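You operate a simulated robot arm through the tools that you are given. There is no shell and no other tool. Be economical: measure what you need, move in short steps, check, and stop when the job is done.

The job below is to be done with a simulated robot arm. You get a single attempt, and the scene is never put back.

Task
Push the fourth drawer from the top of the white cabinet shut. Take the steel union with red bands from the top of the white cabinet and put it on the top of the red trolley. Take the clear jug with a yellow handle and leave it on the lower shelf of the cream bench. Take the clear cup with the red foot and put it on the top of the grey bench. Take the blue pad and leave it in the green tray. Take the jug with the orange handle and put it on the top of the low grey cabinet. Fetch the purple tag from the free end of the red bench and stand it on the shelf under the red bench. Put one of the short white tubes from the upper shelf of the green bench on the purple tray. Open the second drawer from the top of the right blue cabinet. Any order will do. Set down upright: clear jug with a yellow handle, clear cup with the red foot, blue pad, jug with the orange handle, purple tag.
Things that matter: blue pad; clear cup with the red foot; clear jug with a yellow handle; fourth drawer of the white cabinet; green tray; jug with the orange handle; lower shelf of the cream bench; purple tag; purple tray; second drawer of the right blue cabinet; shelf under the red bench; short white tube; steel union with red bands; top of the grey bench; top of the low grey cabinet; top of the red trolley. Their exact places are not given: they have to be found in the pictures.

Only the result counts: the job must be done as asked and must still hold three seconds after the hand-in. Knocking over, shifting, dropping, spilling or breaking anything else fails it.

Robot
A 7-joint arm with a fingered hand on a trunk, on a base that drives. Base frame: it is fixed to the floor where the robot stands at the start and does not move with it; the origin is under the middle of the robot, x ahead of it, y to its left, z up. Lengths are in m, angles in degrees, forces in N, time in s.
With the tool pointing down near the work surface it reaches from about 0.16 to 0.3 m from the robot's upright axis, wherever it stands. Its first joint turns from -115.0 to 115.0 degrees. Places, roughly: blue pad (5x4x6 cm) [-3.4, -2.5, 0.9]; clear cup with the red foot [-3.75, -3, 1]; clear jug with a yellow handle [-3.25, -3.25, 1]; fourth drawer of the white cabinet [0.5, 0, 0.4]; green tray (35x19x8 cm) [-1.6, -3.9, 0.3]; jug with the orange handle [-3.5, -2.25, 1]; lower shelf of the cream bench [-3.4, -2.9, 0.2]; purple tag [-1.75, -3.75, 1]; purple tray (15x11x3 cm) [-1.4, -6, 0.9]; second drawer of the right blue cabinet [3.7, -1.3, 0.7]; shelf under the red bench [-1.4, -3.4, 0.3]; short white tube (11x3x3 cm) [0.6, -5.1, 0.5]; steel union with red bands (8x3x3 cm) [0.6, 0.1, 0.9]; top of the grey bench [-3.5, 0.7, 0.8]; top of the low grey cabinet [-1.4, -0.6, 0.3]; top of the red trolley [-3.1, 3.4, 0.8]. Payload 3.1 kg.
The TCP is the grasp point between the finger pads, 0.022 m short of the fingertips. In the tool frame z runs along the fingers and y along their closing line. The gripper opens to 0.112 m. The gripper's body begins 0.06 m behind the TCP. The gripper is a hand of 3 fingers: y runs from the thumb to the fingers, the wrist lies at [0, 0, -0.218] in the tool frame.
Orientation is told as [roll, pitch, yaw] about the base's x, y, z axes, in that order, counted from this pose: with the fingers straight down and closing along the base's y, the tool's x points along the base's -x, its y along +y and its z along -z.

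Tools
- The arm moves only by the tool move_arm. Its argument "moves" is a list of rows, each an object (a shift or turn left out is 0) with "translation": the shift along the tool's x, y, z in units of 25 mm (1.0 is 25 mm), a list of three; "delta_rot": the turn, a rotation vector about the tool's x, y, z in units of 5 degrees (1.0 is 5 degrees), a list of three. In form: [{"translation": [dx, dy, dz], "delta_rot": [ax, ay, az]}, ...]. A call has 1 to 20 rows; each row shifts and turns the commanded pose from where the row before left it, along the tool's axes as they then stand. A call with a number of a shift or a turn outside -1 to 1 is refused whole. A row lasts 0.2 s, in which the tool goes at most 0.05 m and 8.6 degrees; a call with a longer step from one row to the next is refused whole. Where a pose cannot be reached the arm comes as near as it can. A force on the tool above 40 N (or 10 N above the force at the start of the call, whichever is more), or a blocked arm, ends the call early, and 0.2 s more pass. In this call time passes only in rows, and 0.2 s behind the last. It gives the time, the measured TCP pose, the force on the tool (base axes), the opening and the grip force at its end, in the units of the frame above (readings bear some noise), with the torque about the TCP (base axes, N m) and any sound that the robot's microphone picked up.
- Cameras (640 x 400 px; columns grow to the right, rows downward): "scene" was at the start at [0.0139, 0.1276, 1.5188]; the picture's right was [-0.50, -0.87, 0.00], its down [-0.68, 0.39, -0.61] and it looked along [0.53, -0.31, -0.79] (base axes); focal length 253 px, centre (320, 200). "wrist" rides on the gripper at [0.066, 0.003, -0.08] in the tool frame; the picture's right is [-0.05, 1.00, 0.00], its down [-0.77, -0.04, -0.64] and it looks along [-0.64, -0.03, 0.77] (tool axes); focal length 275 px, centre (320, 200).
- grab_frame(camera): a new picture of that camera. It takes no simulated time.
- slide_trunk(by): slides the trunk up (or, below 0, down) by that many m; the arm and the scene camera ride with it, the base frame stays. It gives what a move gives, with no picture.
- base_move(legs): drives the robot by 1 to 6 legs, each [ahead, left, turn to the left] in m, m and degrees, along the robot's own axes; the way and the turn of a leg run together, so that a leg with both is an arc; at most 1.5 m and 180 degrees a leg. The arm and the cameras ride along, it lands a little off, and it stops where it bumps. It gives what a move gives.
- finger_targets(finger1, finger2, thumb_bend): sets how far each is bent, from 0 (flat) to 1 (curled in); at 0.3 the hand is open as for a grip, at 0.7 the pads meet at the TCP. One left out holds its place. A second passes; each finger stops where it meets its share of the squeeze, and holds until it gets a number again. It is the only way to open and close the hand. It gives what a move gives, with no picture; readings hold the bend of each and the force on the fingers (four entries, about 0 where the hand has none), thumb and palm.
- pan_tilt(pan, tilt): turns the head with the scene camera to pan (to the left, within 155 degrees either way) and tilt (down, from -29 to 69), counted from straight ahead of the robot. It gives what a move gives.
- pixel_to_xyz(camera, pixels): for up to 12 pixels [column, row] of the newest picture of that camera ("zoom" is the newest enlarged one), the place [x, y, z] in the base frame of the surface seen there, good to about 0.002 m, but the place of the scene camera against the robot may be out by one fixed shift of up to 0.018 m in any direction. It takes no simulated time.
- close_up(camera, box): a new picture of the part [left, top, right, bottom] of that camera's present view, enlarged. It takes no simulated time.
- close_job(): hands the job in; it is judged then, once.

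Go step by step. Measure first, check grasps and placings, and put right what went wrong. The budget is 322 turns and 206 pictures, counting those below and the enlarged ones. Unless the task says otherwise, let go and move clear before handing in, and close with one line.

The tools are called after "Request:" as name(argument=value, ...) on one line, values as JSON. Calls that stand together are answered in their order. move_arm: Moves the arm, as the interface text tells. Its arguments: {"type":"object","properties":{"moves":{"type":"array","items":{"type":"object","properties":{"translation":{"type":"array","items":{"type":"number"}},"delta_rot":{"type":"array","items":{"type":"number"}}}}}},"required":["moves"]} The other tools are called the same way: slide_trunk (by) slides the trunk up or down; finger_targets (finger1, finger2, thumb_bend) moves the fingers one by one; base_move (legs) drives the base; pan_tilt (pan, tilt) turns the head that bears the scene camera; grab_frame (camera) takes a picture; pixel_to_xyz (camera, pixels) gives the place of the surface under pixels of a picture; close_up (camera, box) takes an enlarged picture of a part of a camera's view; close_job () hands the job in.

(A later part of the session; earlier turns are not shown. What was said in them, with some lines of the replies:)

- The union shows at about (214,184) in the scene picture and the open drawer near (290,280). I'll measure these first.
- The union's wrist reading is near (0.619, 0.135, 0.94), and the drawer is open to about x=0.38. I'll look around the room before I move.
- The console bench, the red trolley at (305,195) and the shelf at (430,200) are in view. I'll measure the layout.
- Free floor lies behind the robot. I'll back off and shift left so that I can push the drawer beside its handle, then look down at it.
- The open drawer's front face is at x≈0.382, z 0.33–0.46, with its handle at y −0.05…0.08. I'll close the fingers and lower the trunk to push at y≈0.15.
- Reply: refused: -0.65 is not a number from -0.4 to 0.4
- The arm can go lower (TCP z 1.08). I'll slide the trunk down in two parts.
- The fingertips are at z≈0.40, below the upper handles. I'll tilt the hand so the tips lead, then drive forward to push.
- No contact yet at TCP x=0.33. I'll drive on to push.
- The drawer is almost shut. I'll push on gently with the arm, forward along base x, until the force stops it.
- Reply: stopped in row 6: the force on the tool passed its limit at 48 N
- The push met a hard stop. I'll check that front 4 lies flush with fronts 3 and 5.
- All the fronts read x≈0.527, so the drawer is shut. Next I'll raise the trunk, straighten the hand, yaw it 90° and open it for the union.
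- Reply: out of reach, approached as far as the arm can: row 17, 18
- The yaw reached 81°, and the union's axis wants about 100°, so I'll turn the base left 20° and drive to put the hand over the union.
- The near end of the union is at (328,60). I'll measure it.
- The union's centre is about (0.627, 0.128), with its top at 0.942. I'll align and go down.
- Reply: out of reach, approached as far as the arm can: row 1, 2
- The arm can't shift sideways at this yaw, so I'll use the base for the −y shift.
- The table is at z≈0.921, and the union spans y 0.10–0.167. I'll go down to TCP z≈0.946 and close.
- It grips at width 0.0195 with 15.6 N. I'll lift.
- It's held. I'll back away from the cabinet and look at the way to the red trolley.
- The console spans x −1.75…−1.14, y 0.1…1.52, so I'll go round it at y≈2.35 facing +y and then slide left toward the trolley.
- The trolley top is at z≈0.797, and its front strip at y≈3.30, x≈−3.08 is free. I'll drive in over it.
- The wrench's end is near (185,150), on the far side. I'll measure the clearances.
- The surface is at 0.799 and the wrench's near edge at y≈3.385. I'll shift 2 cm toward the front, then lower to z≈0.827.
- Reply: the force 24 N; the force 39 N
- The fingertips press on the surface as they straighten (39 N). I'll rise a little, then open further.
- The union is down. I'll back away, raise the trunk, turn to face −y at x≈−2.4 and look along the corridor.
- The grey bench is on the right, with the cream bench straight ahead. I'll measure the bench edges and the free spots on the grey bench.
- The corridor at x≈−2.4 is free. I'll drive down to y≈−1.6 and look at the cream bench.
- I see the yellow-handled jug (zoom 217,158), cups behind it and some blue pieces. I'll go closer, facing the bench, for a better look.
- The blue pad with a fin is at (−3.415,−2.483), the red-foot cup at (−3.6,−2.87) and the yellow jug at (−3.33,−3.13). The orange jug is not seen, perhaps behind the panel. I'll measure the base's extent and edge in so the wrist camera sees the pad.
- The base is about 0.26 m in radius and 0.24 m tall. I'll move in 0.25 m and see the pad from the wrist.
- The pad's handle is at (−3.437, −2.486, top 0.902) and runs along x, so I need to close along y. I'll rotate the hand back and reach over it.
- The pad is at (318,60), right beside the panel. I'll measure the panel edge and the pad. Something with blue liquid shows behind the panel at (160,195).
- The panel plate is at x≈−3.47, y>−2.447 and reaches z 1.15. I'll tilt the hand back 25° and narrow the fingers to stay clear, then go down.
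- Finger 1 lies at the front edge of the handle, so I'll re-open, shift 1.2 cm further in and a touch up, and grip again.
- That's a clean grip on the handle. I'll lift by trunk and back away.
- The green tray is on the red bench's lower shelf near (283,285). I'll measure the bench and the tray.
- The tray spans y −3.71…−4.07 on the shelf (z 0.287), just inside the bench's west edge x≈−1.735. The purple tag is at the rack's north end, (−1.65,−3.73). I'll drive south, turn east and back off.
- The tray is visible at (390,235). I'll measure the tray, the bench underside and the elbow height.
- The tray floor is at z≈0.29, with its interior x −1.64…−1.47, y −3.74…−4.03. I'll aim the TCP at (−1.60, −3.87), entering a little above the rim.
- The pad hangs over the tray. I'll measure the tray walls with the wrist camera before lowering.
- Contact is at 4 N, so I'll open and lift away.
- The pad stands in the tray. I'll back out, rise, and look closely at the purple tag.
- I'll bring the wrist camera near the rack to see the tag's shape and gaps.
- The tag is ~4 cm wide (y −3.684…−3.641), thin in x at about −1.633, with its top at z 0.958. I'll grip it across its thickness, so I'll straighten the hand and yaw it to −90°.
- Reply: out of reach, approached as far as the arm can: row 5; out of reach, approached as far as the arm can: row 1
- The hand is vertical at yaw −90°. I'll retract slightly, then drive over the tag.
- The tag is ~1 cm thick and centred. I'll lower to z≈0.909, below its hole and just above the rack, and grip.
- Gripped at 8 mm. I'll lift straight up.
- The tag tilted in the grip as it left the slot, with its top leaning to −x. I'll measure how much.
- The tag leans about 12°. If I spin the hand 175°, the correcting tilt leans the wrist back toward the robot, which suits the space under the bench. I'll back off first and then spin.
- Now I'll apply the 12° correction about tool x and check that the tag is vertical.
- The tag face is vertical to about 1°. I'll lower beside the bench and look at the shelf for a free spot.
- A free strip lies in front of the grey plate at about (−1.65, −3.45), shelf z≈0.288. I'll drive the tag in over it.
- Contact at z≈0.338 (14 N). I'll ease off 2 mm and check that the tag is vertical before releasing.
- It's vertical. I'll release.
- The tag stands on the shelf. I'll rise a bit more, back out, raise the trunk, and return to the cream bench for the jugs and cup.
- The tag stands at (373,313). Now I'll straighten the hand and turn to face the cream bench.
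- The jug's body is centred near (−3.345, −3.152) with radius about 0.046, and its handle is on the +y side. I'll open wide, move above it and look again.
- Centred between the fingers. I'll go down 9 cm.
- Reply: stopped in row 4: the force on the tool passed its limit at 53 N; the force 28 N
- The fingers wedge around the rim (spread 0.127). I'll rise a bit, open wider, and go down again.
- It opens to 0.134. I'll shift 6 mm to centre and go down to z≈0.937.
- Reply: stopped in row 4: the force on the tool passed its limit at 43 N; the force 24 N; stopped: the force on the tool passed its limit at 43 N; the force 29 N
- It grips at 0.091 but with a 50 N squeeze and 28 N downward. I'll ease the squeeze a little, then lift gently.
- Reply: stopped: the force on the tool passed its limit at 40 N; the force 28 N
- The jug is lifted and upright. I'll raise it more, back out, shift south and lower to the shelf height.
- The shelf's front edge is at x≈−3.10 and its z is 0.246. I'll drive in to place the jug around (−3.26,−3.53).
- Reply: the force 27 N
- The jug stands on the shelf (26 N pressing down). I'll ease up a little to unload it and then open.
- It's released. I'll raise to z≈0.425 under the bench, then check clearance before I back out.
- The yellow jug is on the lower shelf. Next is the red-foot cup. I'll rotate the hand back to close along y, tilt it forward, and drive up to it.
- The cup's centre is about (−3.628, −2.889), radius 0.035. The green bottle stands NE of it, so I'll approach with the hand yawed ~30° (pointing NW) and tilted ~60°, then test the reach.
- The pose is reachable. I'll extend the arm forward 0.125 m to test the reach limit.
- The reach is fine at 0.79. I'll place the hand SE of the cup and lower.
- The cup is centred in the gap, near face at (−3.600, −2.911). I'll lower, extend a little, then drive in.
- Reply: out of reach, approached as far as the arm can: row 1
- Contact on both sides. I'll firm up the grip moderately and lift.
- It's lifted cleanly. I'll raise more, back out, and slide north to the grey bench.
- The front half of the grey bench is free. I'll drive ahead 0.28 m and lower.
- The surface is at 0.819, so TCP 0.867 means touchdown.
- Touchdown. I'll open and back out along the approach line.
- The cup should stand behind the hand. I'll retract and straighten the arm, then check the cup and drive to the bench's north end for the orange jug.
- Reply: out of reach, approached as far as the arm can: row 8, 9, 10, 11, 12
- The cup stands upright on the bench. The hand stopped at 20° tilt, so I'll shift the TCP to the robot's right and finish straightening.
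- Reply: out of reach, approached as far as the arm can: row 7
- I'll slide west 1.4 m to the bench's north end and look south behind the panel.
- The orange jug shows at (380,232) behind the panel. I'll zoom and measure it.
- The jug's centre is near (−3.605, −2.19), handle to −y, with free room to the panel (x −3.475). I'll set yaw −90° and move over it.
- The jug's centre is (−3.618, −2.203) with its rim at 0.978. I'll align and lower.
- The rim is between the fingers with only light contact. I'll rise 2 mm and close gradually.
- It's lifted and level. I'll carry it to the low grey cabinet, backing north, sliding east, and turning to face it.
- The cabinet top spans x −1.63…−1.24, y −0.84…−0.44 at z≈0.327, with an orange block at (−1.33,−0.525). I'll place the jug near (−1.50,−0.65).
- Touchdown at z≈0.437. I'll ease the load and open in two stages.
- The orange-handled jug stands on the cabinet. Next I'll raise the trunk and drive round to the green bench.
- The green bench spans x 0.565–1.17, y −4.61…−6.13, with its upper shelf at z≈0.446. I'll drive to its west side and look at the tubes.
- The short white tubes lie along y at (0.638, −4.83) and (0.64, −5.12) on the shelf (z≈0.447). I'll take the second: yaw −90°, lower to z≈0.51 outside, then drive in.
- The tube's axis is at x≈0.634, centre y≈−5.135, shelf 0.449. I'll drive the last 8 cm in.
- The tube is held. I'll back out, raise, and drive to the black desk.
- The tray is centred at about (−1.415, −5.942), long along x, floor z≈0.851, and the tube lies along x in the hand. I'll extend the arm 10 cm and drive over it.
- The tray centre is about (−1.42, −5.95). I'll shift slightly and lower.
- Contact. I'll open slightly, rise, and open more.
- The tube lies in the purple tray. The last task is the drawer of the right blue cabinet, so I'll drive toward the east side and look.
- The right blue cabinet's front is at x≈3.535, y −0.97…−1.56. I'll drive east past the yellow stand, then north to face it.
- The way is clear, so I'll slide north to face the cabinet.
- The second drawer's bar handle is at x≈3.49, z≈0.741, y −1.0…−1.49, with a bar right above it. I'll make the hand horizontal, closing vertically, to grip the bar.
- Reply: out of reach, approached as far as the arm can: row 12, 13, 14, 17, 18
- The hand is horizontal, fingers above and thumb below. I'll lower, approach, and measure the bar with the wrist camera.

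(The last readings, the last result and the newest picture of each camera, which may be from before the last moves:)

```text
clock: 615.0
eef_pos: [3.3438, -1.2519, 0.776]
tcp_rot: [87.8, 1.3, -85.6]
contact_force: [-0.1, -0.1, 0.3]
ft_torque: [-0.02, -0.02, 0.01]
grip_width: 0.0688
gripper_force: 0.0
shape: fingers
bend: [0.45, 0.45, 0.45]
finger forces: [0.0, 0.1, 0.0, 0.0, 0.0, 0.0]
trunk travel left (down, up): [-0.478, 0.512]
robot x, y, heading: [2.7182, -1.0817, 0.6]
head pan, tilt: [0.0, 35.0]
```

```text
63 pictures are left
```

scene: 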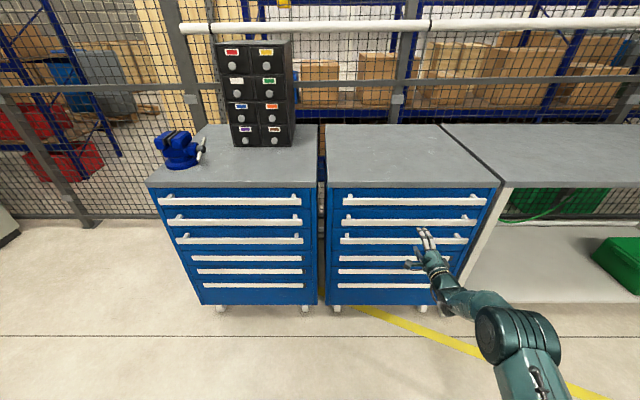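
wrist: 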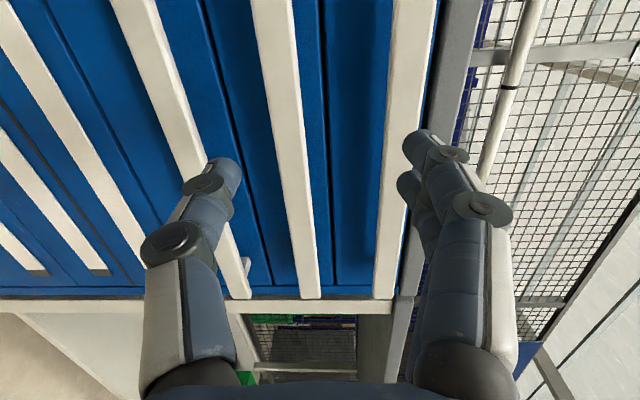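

Request:
pixel_to_xyz(camera="wrist", pixels=[[282, 90], [263, 40], [302, 40], [295, 160], [295, 230], [400, 90], [385, 90], [320, 90], [410, 200], [310, 280]])

Request:
close_up(camera="wrist", box=[200, 0, 460, 310])

```text
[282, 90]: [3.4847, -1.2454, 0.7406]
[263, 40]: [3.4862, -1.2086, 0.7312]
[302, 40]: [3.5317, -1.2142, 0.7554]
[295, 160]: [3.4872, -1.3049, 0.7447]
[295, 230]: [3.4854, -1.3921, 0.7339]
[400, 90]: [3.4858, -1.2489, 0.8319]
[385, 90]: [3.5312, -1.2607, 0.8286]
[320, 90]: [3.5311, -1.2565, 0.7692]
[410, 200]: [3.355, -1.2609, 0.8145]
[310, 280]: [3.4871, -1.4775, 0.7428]
```

```text
1.29 times, centred on (330, 155) of wrist
```

zoom: 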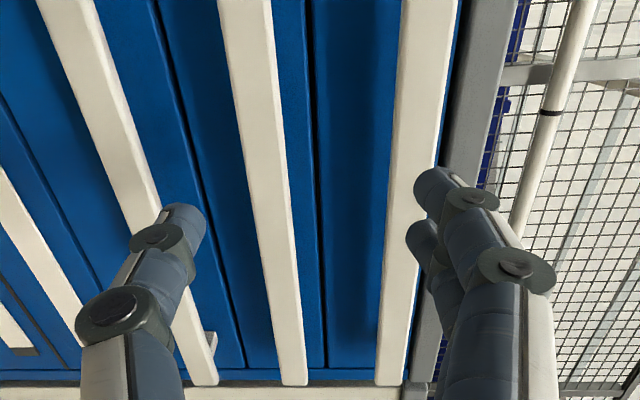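

Bar 2 is centred at z≈0.740, x≈3.487, with the face at 3.531. I'll lower 3.6 cm and move in.

Request:
slide_trunk(by=-0.036)

Request:
base_move(legs=[[0.14, 0, 0]])

Request:
grab_frame(camera="wrist")

```text
clock: 615.8
eef_pos: [3.3434, -1.2512, 0.7402]
tcp_rot: [87.7, 1.3, -85.6]
contact_force: [0.3, 0.2, -0.1]
ft_torque: [0.01, -0.02, -0.02]
grip_width: 0.0686
gripper_force: 0.0
shape: fingers
bend: [0.45, 0.45, 0.45]
finger forces: [0.1, 0.0, 0.0, 0.0, 0.0, 0.0]
trunk travel left (down, up): [-0.442, 0.548]
robot x, y, heading: [2.7201, -1.0857, 0.6]
head pan, tilt: [0.0, 35.0]
```

```text
clock: 617.1
eef_pos: [3.4822, -1.2499, 0.739]
tcp_rot: [87.7, 1.1, -85.6]
contact_force: [-0.3, -0.4, 0.0]
ft_torque: [-0.02, 0.02, -0.05]
grip_width: 0.0688
gripper_force: 0.0
shape: fingers
bend: [0.45, 0.45, 0.45]
finger forces: [0.1, 0.1, 0.0, 0.0, 0.1, 0.0]
trunk travel left (down, up): [-0.442, 0.548]
robot x, y, heading: [2.855, -1.0854, 0.6]
head pan, tilt: [0.0, 35.0]
```

```text
61 pictures are left
```

wrist: 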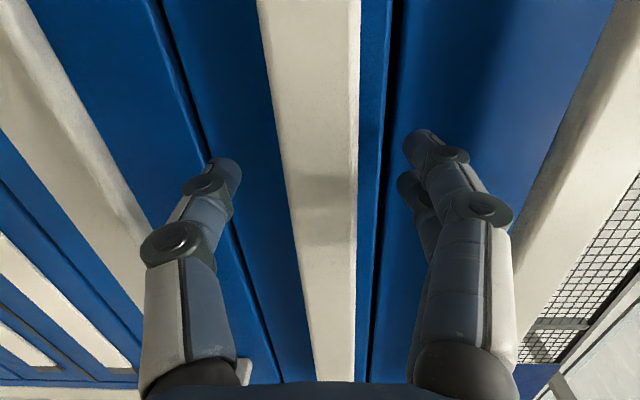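

The bar is centred between the fingers. I'll move 1 cm deeper and close.

Request:
base_move(legs=[[0.012, 0, 0]])

Request:
finger_targets(finger1=0.8, finger2=0.8, thumb_bend=0.8)

Request:
grab_frame(camera="wrist")

```text
clock: 617.9
eef_pos: [3.4934, -1.2512, 0.7401]
tcp_rot: [87.7, 1.2, -85.7]
contact_force: [0.3, 0.0, -0.5]
ft_torque: [-0.04, 0.0, -0.02]
grip_width: 0.0685
gripper_force: 0.0
shape: fingers
bend: [0.45, 0.45, 0.45]
finger forces: [0.1, 0.0, 0.0, 0.0, 0.1, 0.0]
trunk travel left (down, up): [-0.442, 0.548]
robot x, y, heading: [2.869, -1.0845, 0.7]
head pan, tilt: [0.0, 35.0]
```

```text
clock: 618.9
eef_pos: [3.4951, -1.2505, 0.7404]
tcp_rot: [87.6, 1.2, -85.5]
contact_force: [6.6, 1.6, -1.9]
ft_torque: [-0.02, 0.05, -0.03]
grip_width: 0.0001
gripper_force: 15.1
shape: fingers
bend: [0.78, 0.78, 0.73]
finger forces: [6.8, 6.3, 0.0, 0.0, 17.3, 0.0]
trunk travel left (down, up): [-0.442, 0.548]
robot x, y, heading: [2.8702, -1.0816, 0.6]
head pan, tilt: [0.0, 35.0]
```

```text
60 pictures are left
```

wrist: 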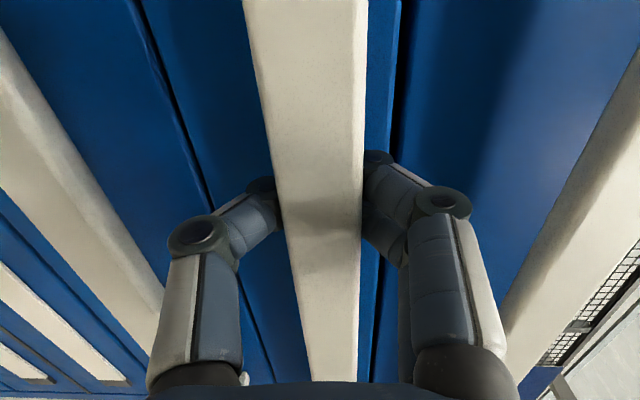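

The fingers have wrapped behind the bar. I'll pull back.

Request:
base_move(legs=[[-0.12, 0, 0]])

Request:
grab_frame(camera="scene")

```text
clock: 620.1
eef_pos: [3.3785, -1.2537, 0.7409]
tcp_rot: [87.8, 1.2, -85.7]
contact_force: [2.7, -1.4, -1.7]
ft_torque: [-0.01, -0.09, 0.02]
grip_width: 0.0
gripper_force: 2.1
shape: fingers
bend: [0.78, 0.79, 0.76]
finger forces: [0.1, 0.1, 0.0, 0.0, 2.4, 0.0]
trunk travel left (down, up): [-0.442, 0.548]
robot x, y, heading: [2.7513, -1.0852, 0.4]
head pan, tilt: [0.0, 35.0]
```

```text
59 pictures are left
```

scene: 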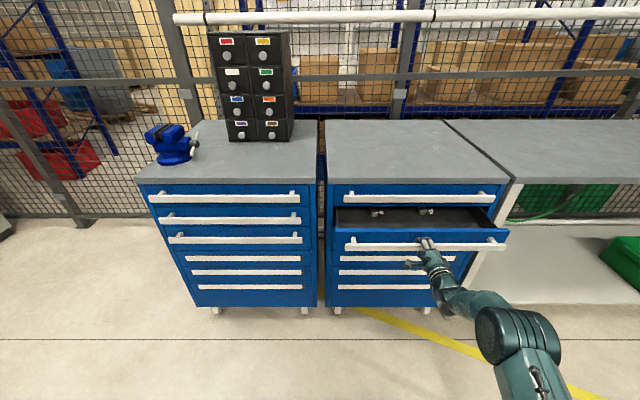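

The second drawer is opening, already about 0.12 m out. I'll pull further.

Request:
base_move(legs=[[-0.14, 0, 0]])

Request:
grab_frame(camera="scene")

Request:
pixel_to_xyz(camera="scene", pixels=[[380, 245], [350, 252], [400, 225], [400, 200], [370, 215]])

```text
clock: 621.4
eef_pos: [3.2358, -1.2551, 0.7422]
tcp_rot: [87.9, 1.3, -85.6]
contact_force: [1.0, -0.5, -1.5]
ft_torque: [-0.01, -0.05, 0.02]
grip_width: 0.0
gripper_force: 0.7
shape: fingers
bend: [0.78, 0.78, 0.75]
finger forces: [0.0, 0.0, 0.1, 0.0, 1.6, 0.0]
trunk travel left (down, up): [-0.442, 0.548]
robot x, y, heading: [2.6077, -1.0874, 0.3]
head pan, tilt: [0.0, 35.0]
```

```text
58 pictures are left
```

scene: 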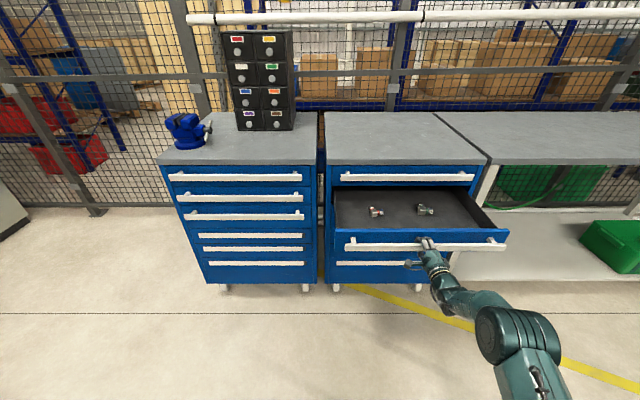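

```text
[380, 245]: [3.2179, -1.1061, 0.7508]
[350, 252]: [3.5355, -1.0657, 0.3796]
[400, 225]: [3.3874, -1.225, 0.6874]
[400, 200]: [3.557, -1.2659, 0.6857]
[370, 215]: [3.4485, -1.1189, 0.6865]
```

It's about 0.265 m open. I'll pull another 5 cm and then release.

Request:
base_move(legs=[[-0.05, 0, 0]])

Request:
finger_targets(finger1=0.4, finger2=0.4, thumb_bend=0.4)

Request:
grab_frame(camera="wrist")

```text
clock: 622.4
eef_pos: [3.1849, -1.255, 0.7426]
tcp_rot: [88.0, 1.2, -85.8]
contact_force: [-0.2, 0.3, -2.2]
ft_torque: [0.01, -0.06, 0.0]
grip_width: 0.0
gripper_force: 0.8
shape: fingers
bend: [0.79, 0.79, 0.76]
finger forces: [0.0, 0.1, 0.0, 0.1, 1.9, 0.0]
trunk travel left (down, up): [-0.442, 0.548]
robot x, y, heading: [2.5598, -1.0848, 0.2]
head pan, tilt: [0.0, 35.0]
```

```text
clock: 623.4
eef_pos: [3.1852, -1.2555, 0.7419]
tcp_rot: [87.8, 1.2, -85.6]
contact_force: [0.3, 0.2, -0.5]
ft_torque: [0.03, -0.03, 0.02]
grip_width: 0.083
gripper_force: 0.1
shape: fingers
bend: [0.4, 0.4, 0.4]
finger forces: [0.0, 0.0, 0.1, 0.0, 0.1, 0.1]
trunk travel left (down, up): [-0.442, 0.548]
robot x, y, heading: [2.5622, -1.0846, 0.5]
head pan, tilt: [0.0, 35.0]
```

```text
57 pictures are left
```

wrist: 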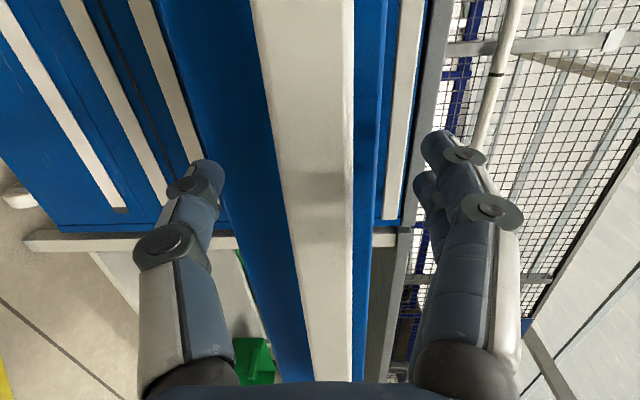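

The fingers are clear of the bar. I'll back straight away and check the drawer.

Request:
base_move(legs=[[-0.5, 0, 0]])

Request:
grab_frame(camera="scene")

```text
clock: 626.3
eef_pos: [2.6834, -1.2604, 0.7424]
tcp_rot: [87.9, 1.2, -85.9]
contact_force: [0.0, 1.4, 0.4]
ft_torque: [0.01, 0.02, 0.04]
grip_width: 0.0833
gripper_force: 0.1
shape: fingers
bend: [0.4, 0.4, 0.4]
finger forces: [0.0, 0.1, 0.0, 0.1, 0.1, 0.0]
trunk travel left (down, up): [-0.442, 0.548]
robot x, y, heading: [2.0596, -1.0896, 0.5]
head pan, tilt: [0.0, 35.0]
```

```text
56 pictures are left
```

scene: 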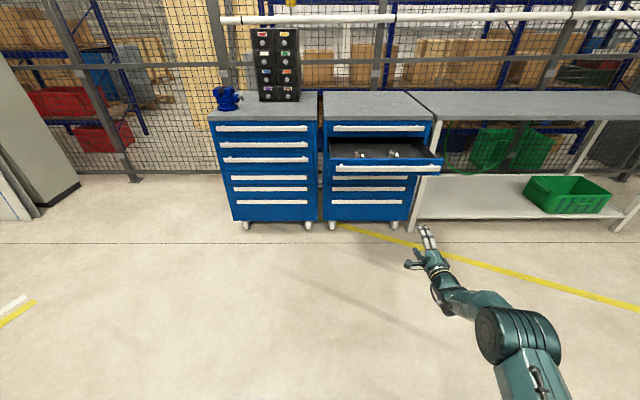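

The drawer stands open and the hand is clear. All nine parts were seen done, so I'm handing in.

Request:
close_job()

```text
The job is handed in.
```

All nine parts of the job are done and handed in. I saw each one in place after letting go, but I did not go back for a final look at all of them together.
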